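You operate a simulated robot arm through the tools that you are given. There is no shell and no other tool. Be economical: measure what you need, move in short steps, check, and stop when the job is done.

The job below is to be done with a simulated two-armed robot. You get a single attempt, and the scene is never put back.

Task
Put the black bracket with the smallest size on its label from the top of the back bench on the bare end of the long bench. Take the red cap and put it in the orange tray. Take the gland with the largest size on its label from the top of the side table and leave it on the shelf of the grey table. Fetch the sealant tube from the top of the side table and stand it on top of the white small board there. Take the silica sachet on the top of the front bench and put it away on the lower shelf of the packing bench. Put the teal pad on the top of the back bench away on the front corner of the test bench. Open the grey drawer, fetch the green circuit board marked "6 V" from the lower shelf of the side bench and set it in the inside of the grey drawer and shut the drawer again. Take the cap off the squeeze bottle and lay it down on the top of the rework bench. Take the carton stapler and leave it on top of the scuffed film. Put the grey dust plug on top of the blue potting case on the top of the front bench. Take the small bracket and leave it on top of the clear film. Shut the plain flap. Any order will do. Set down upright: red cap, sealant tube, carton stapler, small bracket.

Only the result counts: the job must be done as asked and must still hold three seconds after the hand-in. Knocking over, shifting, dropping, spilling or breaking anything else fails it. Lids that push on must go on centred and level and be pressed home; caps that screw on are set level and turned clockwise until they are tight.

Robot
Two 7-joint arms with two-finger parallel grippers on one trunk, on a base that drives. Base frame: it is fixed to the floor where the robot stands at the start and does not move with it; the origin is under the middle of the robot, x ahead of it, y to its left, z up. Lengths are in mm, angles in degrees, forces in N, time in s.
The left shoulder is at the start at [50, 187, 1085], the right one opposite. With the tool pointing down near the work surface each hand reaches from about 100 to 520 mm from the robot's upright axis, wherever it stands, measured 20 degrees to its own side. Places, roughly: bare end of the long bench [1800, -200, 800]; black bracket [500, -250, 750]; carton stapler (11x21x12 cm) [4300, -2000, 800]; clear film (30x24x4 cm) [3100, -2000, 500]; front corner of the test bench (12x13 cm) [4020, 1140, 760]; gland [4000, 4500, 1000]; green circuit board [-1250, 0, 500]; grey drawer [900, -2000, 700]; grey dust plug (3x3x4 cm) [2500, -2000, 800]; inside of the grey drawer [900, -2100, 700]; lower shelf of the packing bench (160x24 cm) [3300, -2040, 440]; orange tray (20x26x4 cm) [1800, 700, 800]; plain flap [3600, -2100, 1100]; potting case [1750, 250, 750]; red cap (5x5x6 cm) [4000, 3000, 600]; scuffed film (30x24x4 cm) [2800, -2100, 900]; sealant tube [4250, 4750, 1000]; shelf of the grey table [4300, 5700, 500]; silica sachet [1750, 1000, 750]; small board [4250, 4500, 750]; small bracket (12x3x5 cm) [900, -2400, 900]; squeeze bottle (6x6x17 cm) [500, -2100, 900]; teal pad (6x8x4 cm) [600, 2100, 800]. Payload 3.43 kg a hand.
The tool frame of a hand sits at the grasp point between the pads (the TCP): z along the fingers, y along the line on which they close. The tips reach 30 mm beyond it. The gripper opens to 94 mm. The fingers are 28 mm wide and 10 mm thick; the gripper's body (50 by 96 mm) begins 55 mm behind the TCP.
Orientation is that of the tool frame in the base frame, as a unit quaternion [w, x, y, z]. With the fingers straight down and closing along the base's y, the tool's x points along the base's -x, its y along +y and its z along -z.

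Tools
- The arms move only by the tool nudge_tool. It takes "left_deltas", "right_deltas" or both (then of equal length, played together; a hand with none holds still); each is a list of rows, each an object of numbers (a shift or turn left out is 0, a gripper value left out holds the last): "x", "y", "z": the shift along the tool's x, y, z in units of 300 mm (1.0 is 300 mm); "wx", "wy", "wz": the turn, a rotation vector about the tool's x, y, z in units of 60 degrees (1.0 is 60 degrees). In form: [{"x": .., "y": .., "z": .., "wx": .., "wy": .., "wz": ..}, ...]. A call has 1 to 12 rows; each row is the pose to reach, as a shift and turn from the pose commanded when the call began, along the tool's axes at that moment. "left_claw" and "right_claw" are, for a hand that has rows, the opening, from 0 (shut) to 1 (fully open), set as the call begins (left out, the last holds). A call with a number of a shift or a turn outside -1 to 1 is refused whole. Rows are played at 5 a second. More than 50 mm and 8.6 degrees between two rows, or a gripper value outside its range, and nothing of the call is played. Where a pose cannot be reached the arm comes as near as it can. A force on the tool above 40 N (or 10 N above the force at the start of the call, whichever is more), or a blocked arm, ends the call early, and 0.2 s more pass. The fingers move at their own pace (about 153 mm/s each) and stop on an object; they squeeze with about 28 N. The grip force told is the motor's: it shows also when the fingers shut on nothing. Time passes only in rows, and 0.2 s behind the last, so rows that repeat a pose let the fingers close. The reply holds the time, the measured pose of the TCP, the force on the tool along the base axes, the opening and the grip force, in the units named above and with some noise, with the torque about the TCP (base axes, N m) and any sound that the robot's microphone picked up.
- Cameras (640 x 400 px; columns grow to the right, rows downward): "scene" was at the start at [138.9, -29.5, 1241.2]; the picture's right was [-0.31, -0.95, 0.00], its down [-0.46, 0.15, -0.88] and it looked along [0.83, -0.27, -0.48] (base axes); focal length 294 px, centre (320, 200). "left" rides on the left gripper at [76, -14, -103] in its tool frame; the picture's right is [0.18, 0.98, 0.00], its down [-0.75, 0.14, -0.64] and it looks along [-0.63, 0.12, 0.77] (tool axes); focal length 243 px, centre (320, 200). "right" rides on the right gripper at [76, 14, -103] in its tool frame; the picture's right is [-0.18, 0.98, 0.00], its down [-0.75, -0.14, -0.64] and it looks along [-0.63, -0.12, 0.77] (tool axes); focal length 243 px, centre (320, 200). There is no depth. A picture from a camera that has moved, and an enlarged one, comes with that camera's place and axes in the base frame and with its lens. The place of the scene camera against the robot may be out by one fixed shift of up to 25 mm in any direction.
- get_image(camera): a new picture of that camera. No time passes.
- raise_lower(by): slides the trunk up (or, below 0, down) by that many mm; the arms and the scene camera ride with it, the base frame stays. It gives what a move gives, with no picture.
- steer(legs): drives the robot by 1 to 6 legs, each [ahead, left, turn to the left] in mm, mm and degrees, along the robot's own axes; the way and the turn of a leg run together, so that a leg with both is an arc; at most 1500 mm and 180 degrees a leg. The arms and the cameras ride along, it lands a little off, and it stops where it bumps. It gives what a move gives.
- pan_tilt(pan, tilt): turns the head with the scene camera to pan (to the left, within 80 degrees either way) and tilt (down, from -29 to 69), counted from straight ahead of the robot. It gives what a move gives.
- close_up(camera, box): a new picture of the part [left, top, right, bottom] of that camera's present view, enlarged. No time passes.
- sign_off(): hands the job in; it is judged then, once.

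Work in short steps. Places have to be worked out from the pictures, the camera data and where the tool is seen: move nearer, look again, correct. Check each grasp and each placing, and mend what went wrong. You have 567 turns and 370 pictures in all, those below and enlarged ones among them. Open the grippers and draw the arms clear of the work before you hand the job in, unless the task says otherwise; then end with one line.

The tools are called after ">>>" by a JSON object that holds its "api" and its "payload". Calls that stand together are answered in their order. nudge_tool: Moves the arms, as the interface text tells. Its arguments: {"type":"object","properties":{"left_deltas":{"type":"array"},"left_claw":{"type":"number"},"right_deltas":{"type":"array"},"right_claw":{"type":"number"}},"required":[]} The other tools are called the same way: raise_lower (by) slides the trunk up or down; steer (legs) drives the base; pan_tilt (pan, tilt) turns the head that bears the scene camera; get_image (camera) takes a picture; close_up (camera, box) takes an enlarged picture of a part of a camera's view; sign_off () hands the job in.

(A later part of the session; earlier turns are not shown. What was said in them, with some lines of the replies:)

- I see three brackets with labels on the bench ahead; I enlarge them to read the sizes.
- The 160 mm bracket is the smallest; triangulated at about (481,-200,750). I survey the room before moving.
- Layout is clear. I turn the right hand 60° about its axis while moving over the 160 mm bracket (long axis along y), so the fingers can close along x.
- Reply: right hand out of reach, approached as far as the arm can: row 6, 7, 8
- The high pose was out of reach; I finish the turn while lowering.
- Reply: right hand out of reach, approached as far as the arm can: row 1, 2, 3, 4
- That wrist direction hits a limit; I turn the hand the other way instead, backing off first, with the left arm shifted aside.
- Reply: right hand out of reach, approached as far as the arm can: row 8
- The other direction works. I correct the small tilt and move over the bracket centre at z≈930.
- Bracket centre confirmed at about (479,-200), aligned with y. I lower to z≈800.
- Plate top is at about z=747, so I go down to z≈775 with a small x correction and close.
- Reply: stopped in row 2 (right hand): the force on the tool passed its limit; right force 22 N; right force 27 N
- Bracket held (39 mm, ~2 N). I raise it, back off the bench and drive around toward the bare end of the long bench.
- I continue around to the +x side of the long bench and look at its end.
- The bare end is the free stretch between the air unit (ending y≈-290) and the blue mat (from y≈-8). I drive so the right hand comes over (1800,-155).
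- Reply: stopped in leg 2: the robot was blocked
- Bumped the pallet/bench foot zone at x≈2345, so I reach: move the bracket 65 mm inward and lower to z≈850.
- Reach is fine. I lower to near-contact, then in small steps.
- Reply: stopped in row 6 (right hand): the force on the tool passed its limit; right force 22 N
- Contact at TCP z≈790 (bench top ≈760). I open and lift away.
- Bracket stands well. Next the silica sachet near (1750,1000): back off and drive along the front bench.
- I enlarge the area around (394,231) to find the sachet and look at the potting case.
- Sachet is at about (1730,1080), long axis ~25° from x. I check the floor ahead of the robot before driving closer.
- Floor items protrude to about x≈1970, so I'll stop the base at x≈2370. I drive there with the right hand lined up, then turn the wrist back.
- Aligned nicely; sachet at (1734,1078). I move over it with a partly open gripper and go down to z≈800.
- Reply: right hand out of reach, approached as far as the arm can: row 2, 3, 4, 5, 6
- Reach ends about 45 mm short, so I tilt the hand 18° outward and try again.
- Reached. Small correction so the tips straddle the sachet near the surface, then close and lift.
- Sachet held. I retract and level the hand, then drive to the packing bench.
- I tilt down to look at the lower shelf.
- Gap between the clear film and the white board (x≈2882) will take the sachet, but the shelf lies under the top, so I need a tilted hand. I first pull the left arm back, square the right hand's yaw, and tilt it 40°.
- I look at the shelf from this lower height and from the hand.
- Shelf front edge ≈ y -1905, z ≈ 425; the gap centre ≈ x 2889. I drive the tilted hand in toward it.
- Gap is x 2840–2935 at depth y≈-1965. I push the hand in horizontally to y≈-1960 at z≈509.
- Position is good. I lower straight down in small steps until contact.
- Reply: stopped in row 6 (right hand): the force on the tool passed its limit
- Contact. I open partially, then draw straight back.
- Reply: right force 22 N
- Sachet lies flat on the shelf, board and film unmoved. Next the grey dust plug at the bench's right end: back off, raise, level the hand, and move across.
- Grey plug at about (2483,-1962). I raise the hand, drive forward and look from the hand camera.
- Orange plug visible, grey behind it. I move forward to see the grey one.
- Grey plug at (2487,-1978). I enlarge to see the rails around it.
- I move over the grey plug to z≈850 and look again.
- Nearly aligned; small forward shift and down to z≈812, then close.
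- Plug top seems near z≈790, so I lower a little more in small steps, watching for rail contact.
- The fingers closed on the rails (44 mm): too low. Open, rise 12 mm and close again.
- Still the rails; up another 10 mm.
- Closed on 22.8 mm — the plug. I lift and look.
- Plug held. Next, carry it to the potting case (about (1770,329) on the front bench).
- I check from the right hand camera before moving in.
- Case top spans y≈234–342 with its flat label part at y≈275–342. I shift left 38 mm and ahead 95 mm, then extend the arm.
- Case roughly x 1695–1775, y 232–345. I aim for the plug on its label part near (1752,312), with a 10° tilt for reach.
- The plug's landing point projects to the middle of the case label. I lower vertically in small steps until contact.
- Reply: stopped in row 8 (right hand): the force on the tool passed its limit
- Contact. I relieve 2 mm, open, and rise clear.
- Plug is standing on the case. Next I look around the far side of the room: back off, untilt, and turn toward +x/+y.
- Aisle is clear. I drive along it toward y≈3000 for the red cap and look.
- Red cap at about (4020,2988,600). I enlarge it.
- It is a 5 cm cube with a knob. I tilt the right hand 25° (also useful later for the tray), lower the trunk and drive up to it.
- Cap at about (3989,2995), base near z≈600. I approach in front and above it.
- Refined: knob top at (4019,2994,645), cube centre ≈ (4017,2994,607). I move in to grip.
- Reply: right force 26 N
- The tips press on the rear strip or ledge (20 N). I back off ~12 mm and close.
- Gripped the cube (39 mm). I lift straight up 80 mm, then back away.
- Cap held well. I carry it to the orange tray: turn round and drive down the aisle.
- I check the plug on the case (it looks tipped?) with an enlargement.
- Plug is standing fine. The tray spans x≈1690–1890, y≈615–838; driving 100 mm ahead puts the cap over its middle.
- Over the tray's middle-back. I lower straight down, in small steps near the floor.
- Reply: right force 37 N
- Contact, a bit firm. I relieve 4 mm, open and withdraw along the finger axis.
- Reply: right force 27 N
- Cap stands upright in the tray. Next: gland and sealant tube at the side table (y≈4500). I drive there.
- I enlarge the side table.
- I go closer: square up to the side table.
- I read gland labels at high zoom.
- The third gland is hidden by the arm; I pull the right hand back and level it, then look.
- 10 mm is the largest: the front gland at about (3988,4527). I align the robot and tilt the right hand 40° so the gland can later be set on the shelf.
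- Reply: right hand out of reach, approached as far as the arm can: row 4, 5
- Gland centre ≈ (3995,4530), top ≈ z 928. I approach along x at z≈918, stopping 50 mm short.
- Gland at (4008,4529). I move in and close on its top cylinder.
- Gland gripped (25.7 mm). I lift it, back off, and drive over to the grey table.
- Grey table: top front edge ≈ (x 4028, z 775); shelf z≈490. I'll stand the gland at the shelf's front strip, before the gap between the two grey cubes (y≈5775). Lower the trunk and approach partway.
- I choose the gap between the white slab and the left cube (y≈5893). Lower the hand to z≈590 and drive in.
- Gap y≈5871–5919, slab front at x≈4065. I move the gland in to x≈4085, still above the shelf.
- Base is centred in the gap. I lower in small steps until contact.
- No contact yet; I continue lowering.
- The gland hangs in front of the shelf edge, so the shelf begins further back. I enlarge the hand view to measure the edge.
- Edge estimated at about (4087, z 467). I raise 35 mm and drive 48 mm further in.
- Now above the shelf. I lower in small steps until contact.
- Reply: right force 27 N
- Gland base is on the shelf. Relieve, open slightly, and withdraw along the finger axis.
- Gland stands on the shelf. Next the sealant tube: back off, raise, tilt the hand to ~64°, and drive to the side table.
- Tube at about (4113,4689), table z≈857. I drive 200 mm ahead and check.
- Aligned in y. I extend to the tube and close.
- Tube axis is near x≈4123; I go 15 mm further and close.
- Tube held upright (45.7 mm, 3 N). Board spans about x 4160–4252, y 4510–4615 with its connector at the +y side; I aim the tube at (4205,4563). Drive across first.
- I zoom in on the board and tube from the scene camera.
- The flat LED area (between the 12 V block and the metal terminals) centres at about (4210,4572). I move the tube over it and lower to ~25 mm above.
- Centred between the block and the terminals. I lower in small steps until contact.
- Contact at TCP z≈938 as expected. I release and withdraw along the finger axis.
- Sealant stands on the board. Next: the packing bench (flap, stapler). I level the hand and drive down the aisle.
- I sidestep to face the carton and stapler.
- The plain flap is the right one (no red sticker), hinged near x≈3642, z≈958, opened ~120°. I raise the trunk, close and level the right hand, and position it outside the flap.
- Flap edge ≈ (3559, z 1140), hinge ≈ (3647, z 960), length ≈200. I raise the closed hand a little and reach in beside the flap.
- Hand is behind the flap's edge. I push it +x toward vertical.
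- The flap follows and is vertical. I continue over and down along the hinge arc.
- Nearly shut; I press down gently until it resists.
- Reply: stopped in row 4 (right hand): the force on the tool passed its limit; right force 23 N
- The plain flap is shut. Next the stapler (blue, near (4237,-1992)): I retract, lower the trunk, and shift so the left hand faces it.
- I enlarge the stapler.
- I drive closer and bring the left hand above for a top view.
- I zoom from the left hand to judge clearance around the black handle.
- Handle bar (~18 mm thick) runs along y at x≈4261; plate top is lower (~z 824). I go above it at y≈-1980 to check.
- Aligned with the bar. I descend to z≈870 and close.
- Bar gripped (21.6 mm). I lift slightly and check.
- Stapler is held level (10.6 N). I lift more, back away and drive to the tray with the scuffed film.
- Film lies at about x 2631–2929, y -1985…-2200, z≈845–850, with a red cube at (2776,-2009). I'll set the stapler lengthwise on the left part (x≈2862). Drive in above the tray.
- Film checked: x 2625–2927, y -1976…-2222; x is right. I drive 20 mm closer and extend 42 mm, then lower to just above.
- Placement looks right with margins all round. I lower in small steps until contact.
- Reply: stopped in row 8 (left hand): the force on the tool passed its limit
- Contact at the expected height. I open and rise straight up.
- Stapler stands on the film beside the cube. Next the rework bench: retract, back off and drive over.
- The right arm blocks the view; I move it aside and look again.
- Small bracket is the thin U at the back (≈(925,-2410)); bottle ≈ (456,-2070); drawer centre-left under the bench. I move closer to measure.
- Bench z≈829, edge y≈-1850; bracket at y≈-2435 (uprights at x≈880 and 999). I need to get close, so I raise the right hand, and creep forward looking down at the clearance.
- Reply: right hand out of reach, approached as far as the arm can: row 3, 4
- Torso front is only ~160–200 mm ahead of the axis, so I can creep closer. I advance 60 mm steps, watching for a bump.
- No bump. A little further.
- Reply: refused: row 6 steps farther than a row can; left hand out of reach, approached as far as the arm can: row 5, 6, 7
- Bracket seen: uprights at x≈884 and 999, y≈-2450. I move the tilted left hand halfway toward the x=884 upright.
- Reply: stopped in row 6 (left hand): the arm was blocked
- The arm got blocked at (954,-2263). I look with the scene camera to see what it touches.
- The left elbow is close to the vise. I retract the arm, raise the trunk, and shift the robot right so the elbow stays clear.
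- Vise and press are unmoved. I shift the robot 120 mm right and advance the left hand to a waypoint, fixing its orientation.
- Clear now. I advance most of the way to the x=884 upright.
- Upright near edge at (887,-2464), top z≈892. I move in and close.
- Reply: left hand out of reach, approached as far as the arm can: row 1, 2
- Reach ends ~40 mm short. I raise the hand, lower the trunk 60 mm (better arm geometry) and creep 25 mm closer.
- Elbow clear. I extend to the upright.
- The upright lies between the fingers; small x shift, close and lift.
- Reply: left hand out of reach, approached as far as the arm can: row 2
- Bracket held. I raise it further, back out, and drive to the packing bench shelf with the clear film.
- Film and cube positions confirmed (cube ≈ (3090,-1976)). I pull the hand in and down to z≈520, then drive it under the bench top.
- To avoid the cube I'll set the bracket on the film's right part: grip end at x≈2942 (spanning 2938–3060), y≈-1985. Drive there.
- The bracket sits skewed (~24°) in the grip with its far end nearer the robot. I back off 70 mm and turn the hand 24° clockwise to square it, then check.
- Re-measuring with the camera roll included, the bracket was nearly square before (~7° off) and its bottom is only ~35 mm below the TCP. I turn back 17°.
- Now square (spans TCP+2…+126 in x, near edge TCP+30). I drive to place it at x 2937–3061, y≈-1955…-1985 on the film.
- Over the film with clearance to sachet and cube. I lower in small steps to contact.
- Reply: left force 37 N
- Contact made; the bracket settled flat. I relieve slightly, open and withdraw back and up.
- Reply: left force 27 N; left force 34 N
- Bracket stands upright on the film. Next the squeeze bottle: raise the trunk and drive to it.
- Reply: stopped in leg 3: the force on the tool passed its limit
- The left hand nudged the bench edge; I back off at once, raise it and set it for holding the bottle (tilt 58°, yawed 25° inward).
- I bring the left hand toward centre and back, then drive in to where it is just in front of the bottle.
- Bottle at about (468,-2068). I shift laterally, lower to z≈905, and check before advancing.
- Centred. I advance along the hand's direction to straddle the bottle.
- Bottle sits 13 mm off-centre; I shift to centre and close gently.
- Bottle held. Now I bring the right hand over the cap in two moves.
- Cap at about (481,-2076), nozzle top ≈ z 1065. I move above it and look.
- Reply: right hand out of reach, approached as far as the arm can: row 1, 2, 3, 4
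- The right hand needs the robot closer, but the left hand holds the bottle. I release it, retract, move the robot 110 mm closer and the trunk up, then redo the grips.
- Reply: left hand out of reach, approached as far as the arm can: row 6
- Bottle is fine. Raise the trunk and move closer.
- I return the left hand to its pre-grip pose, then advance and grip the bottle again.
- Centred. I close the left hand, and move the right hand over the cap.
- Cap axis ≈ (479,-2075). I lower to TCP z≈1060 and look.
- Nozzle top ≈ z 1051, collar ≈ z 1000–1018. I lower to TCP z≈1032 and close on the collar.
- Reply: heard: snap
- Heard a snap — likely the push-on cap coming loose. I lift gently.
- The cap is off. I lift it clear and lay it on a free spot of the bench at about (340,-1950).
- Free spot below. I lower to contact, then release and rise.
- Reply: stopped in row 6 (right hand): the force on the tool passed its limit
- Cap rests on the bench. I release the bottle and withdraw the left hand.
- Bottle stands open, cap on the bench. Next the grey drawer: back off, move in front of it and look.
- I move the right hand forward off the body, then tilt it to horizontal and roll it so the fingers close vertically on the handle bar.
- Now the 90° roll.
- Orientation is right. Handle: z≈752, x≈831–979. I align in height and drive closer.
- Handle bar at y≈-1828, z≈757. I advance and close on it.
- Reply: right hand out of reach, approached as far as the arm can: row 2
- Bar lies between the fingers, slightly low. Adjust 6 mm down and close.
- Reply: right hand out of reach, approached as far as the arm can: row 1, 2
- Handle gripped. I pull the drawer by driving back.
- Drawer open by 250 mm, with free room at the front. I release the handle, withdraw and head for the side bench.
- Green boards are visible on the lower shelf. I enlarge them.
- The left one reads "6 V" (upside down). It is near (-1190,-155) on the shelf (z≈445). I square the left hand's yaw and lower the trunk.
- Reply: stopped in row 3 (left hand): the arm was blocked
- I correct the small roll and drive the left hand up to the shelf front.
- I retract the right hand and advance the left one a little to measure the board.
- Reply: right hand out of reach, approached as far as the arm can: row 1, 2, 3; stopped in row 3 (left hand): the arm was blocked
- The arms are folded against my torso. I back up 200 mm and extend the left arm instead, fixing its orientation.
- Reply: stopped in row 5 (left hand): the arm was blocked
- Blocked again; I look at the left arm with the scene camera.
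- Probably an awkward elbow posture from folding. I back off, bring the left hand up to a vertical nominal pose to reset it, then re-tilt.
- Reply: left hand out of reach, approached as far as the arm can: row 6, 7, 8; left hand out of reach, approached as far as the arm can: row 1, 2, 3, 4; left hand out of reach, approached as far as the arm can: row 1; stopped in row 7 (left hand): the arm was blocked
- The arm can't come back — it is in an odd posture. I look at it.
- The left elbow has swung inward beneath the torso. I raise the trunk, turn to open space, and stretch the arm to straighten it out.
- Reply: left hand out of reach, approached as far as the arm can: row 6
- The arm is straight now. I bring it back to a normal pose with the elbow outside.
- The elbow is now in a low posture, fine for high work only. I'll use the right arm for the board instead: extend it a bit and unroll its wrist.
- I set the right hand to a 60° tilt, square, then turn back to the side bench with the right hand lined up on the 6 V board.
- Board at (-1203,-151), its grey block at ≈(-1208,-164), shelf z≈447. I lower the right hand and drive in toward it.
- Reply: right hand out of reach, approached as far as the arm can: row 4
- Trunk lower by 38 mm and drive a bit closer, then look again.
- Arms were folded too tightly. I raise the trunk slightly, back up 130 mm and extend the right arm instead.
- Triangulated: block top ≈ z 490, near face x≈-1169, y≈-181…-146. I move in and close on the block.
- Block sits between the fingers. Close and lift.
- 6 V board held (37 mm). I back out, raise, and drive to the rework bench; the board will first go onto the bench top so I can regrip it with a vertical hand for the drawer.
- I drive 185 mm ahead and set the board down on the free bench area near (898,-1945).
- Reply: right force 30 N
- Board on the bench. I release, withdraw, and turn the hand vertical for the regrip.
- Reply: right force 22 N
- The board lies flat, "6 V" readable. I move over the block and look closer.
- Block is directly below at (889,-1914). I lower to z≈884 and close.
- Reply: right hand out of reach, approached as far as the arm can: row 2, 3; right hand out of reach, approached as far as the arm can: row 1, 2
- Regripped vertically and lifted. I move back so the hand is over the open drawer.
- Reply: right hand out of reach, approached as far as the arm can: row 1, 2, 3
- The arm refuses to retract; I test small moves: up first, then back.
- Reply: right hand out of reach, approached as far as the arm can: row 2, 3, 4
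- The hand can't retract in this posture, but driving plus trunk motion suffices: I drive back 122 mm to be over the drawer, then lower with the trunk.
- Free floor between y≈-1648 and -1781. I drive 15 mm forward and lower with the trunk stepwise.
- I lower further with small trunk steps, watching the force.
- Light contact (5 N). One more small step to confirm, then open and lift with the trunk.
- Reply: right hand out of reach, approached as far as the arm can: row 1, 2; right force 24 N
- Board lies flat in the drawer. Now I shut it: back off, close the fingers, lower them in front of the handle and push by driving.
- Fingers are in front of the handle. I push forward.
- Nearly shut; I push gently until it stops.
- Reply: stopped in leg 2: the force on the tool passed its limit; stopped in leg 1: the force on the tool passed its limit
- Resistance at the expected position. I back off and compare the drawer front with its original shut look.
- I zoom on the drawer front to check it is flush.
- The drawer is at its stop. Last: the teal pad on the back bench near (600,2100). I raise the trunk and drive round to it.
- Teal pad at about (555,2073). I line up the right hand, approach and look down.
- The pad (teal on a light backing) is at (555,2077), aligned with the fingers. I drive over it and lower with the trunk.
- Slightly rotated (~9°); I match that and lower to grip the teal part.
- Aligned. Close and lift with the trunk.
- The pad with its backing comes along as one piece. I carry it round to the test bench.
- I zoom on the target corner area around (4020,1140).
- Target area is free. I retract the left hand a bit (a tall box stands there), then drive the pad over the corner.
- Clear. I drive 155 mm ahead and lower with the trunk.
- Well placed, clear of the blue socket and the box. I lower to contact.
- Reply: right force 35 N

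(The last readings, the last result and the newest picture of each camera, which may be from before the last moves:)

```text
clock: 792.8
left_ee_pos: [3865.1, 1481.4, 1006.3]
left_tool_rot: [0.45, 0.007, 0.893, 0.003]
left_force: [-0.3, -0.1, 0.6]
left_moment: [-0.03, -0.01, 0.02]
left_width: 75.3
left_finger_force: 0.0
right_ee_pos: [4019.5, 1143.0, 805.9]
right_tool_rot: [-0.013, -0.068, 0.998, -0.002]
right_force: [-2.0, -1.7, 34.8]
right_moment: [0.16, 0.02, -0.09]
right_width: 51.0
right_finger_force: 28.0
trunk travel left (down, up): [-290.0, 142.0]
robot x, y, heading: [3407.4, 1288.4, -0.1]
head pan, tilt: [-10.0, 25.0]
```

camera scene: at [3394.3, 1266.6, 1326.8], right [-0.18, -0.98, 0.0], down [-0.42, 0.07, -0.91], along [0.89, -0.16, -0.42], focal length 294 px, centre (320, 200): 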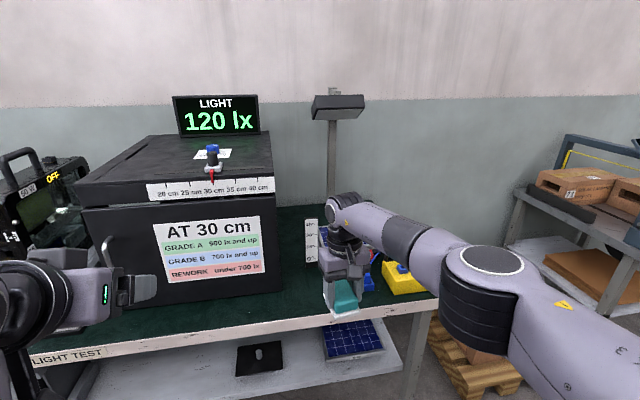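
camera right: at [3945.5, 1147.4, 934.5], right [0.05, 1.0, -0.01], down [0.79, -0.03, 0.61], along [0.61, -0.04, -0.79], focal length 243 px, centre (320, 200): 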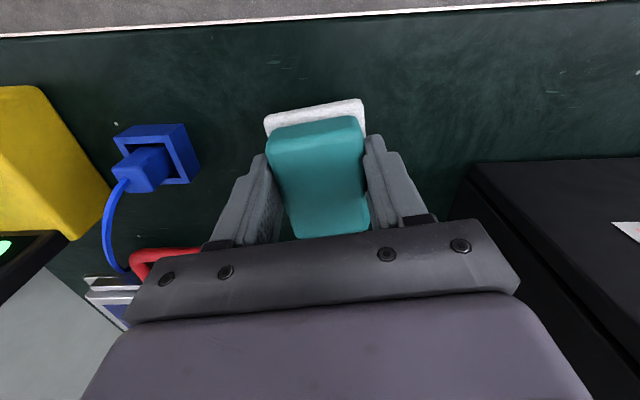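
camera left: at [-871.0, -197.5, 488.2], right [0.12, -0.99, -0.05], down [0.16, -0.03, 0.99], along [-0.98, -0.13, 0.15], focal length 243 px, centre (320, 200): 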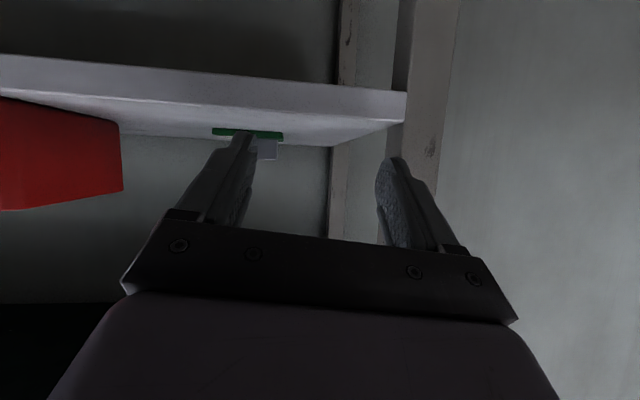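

Contact. I relieve, release and lift with the trunk.

>>> {"api": "nudge_tool", "payload": {"right_deltas": [{"z": -0.025}, {"z": -0.025}]}}

>>> {"api": "nudge_tool", "payload": {"right_deltas": [{"z": 0}, {"z": 0}, {"z": 0}], "right_claw": 0.9}}

>>> {"api": "raise_lower", "payload": {"by": 130}}

>>> {"api": "get_image", "payload": {"camera": "right"}}

```text
clock: 793.4
left_ee_pos: [3868.3, 1482.4, 1005.0]
left_tool_rot: [0.448, 0.008, 0.894, 0.003]
left_force: [-0.3, 0.0, 0.1]
left_moment: [0.01, -0.01, 0.02]
left_width: 75.2
left_finger_force: 0.1
right_ee_pos: [4020.8, 1142.4, 805.5]
right_tool_rot: [-0.018, -0.068, 0.998, -0.002]
right_force: [3.4, -0.4, 11.3]
right_moment: [0.09, -0.73, -0.1]
right_width: 51.3
right_finger_force: 28.0
trunk travel left (down, up): [-290.0, 142.0]
robot x, y, heading: [3408.2, 1290.5, 0.1]
head pan, tilt: [-10.0, 25.0]
```

```text
clock: 794.2
left_ee_pos: [3868.9, 1481.4, 1004.2]
left_tool_rot: [0.448, 0.008, 0.894, 0.002]
left_force: [1.2, 0.3, -0.2]
left_moment: [0.01, -0.02, 0.01]
left_width: 75.3
left_finger_force: 0.1
right_ee_pos: [4019.8, 1142.7, 804.1]
right_tool_rot: [-0.02, -0.068, 0.997, -0.002]
right_force: [-0.1, 0.3, 0.5]
right_moment: [0.03, -0.01, 0.0]
right_width: 84.7
right_finger_force: 0.1
trunk travel left (down, up): [-290.0, 142.0]
robot x, y, heading: [3403.9, 1287.4, 0.2]
head pan, tilt: [-10.0, 25.0]
```

```text
clock: 795.8
left_ee_pos: [3868.8, 1482.2, 1134.6]
left_tool_rot: [0.448, 0.009, 0.894, 0.002]
left_force: [0.3, 1.1, 0.0]
left_moment: [0.0, 0.0, 0.0]
left_width: 75.2
left_finger_force: 0.1
right_ee_pos: [4021.1, 1142.3, 934.6]
right_tool_rot: [-0.019, -0.068, 0.997, -0.001]
right_force: [0.1, 0.5, -0.3]
right_moment: [-0.01, -0.02, 0.0]
right_width: 84.4
right_finger_force: 0.0
trunk travel left (down, up): [-420.0, 12.0]
robot x, y, heading: [3404.2, 1289.3, 0.3]
head pan, tilt: [-10.0, 25.0]
```

```text
101 pictures are left
camera right: at [3945.4, 1147.5, 1040.8], right [0.05, 1.0, -0.01], down [0.79, -0.03, 0.61], along [0.61, -0.04, -0.79], focal length 243 px, centre (320, 200)
```

right: 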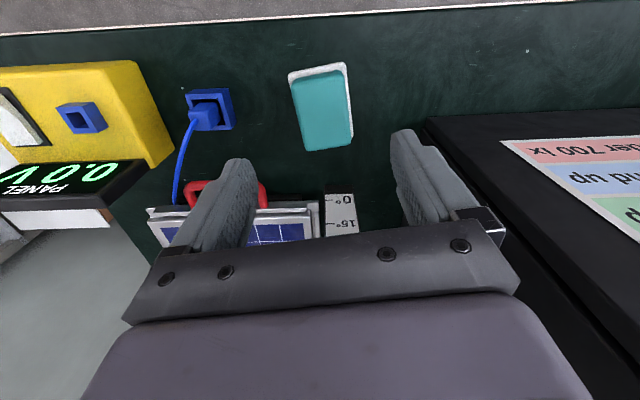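

The pad sits in the corner area. I retract and go back to double-check the drawer from the same viewpoint as my earlier "shut" picture.

>>> {"api": "steer", "payload": {"legs": [[-560, 0, 0], [0, 0, -90], [1400, 0, 0], [870, 0, 0], [0, -1450, 0], [0, -480, 0]]}}

>>> {"api": "raise_lower", "payload": {"by": -120}}

>>> {"api": "pan_tilt", "payload": {"pan": 0, "tilt": 28}}

>>> {"api": "get_image", "payload": {"camera": "scene"}}

```text
clock: 822.9
left_ee_pos: [1097.6, -1440.1, 1134.2]
left_tool_rot: [0.318, 0.64, 0.625, -0.316]
left_force: [-0.6, -0.1, -0.5]
left_moment: [0.04, 0.03, 0.0]
left_width: 75.4
left_finger_force: 0.0
right_ee_pos: [758.2, -1588.9, 935.9]
right_tool_rot: [-0.014, 0.659, 0.752, 0.013]
right_force: [-0.7, 0.0, -0.5]
right_moment: [-0.02, -0.01, -0.02]
right_width: 84.6
right_finger_force: 0.1
trunk travel left (down, up): [-420.0, 12.0]
robot x, y, heading: [907.8, -978.8, -90.2]
head pan, tilt: [-10.0, 25.0]
```

```text
clock: 824.4
left_ee_pos: [1099.0, -1439.0, 1014.6]
left_tool_rot: [0.317, 0.639, 0.625, -0.316]
left_force: [0.2, 0.2, -0.4]
left_moment: [0.0, 0.02, -0.03]
left_width: 75.1
left_finger_force: 0.1
right_ee_pos: [757.9, -1589.2, 816.3]
right_tool_rot: [-0.015, 0.658, 0.752, 0.011]
right_force: [-0.8, 1.1, -0.1]
right_moment: [-0.01, 0.02, 0.03]
right_width: 84.5
right_finger_force: 0.0
trunk travel left (down, up): [-300.0, 132.0]
robot x, y, heading: [904.3, -976.7, -90.0]
head pan, tilt: [-10.0, 25.0]
```

```text
clock: 825.1
left_ee_pos: [1097.8, -1439.3, 1013.9]
left_tool_rot: [0.318, 0.638, 0.626, -0.315]
left_force: [0.1, 0.4, 0.0]
left_moment: [-0.02, -0.01, -0.01]
left_width: 75.4
left_finger_force: 0.1
right_ee_pos: [758.2, -1590.5, 815.0]
right_tool_rot: [-0.015, 0.658, 0.753, 0.012]
right_force: [0.4, 0.5, 0.2]
right_moment: [-0.03, -0.04, 0.0]
right_width: 84.5
right_finger_force: 0.1
trunk travel left (down, up): [-300.0, 132.0]
robot x, y, heading: [909.2, -973.8, -90.2]
head pan, tilt: [0.0, 28.0]
```

```text
100 pictures are left
camera scene: at [901.2, -1126.9, 1242.1], right [-1.0, 0.0, 0.0], down [0.0, 0.47, -0.88], along [0.0, -0.88, -0.47], focal length 294 px, centre (320, 200)
```

scene: 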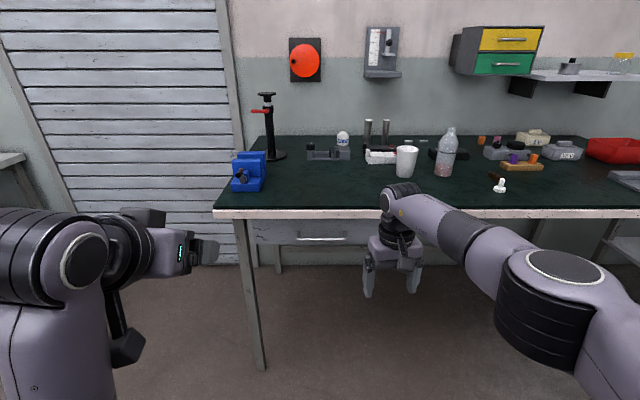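

>>> {"api": "close_up", "payload": {"camera": "scene", "box": [230, 200, 390, 260]}}

```text
4.00 times, centred on (310, 230) of scene
camera zoom: at [901.2, -1126.9, 1242.1], right [-1.0, 0.0, 0.0], down [0.0, 0.47, -0.88], along [0.0, -0.88, -0.47], focal length 1178 px, centre (360, 80)
```

zoom: 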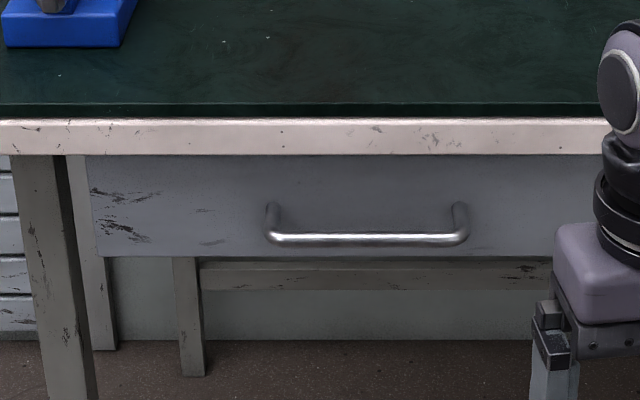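

Same row as in the original shut view, so the drawer is closed. One last look toward the packing bench.

>>> {"api": "pan_tilt", "payload": {"pan": 62, "tilt": 12}}

>>> {"api": "close_up", "payload": {"camera": "scene", "box": [160, 80, 480, 280]}}

```text
clock: 826.4
left_ee_pos: [1097.3, -1439.5, 1014.2]
left_tool_rot: [0.318, 0.638, 0.626, -0.315]
left_force: [-0.3, -0.4, 0.2]
left_moment: [-0.02, -0.01, 0.02]
left_width: 75.4
left_finger_force: 0.1
right_ee_pos: [759.0, -1589.6, 814.2]
right_tool_rot: [-0.015, 0.658, 0.753, 0.012]
right_force: [0.6, -0.1, 0.7]
right_moment: [-0.02, 0.02, -0.02]
right_width: 84.6
right_finger_force: 0.1
trunk travel left (down, up): [-300.0, 132.0]
robot x, y, heading: [907.5, -973.7, -90.2]
head pan, tilt: [62.0, 12.0]
```

```text
2.00 times, centred on (320, 180) of scene
camera zoom: at [983.6, -1079.7, 1267.9], right [-0.47, -0.88, 0.0], down [-0.18, 0.1, -0.98], along [0.86, -0.46, -0.21], focal length 589 px, centre (320, 240)
```

zoom: 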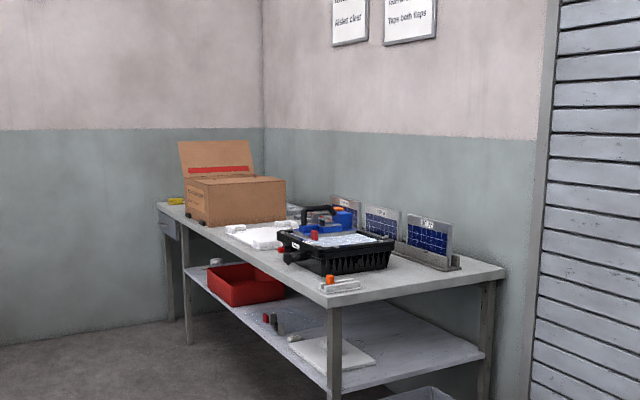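

Everything is in place, the grippers are open and the arms are clear. I hand the job in.

>>> {"api": "sign_off", "payload": {}}

```text
The job is handed in.
```

I did all twelve parts and handed the job in, with the grippers open and the arms clear. The weakest placing is the small bracket: it stands upright on the clear film, but one end hangs about 10–15 mm over the film's edge. I judged the drawer shut from where it stopped and how its front looked afterwards.
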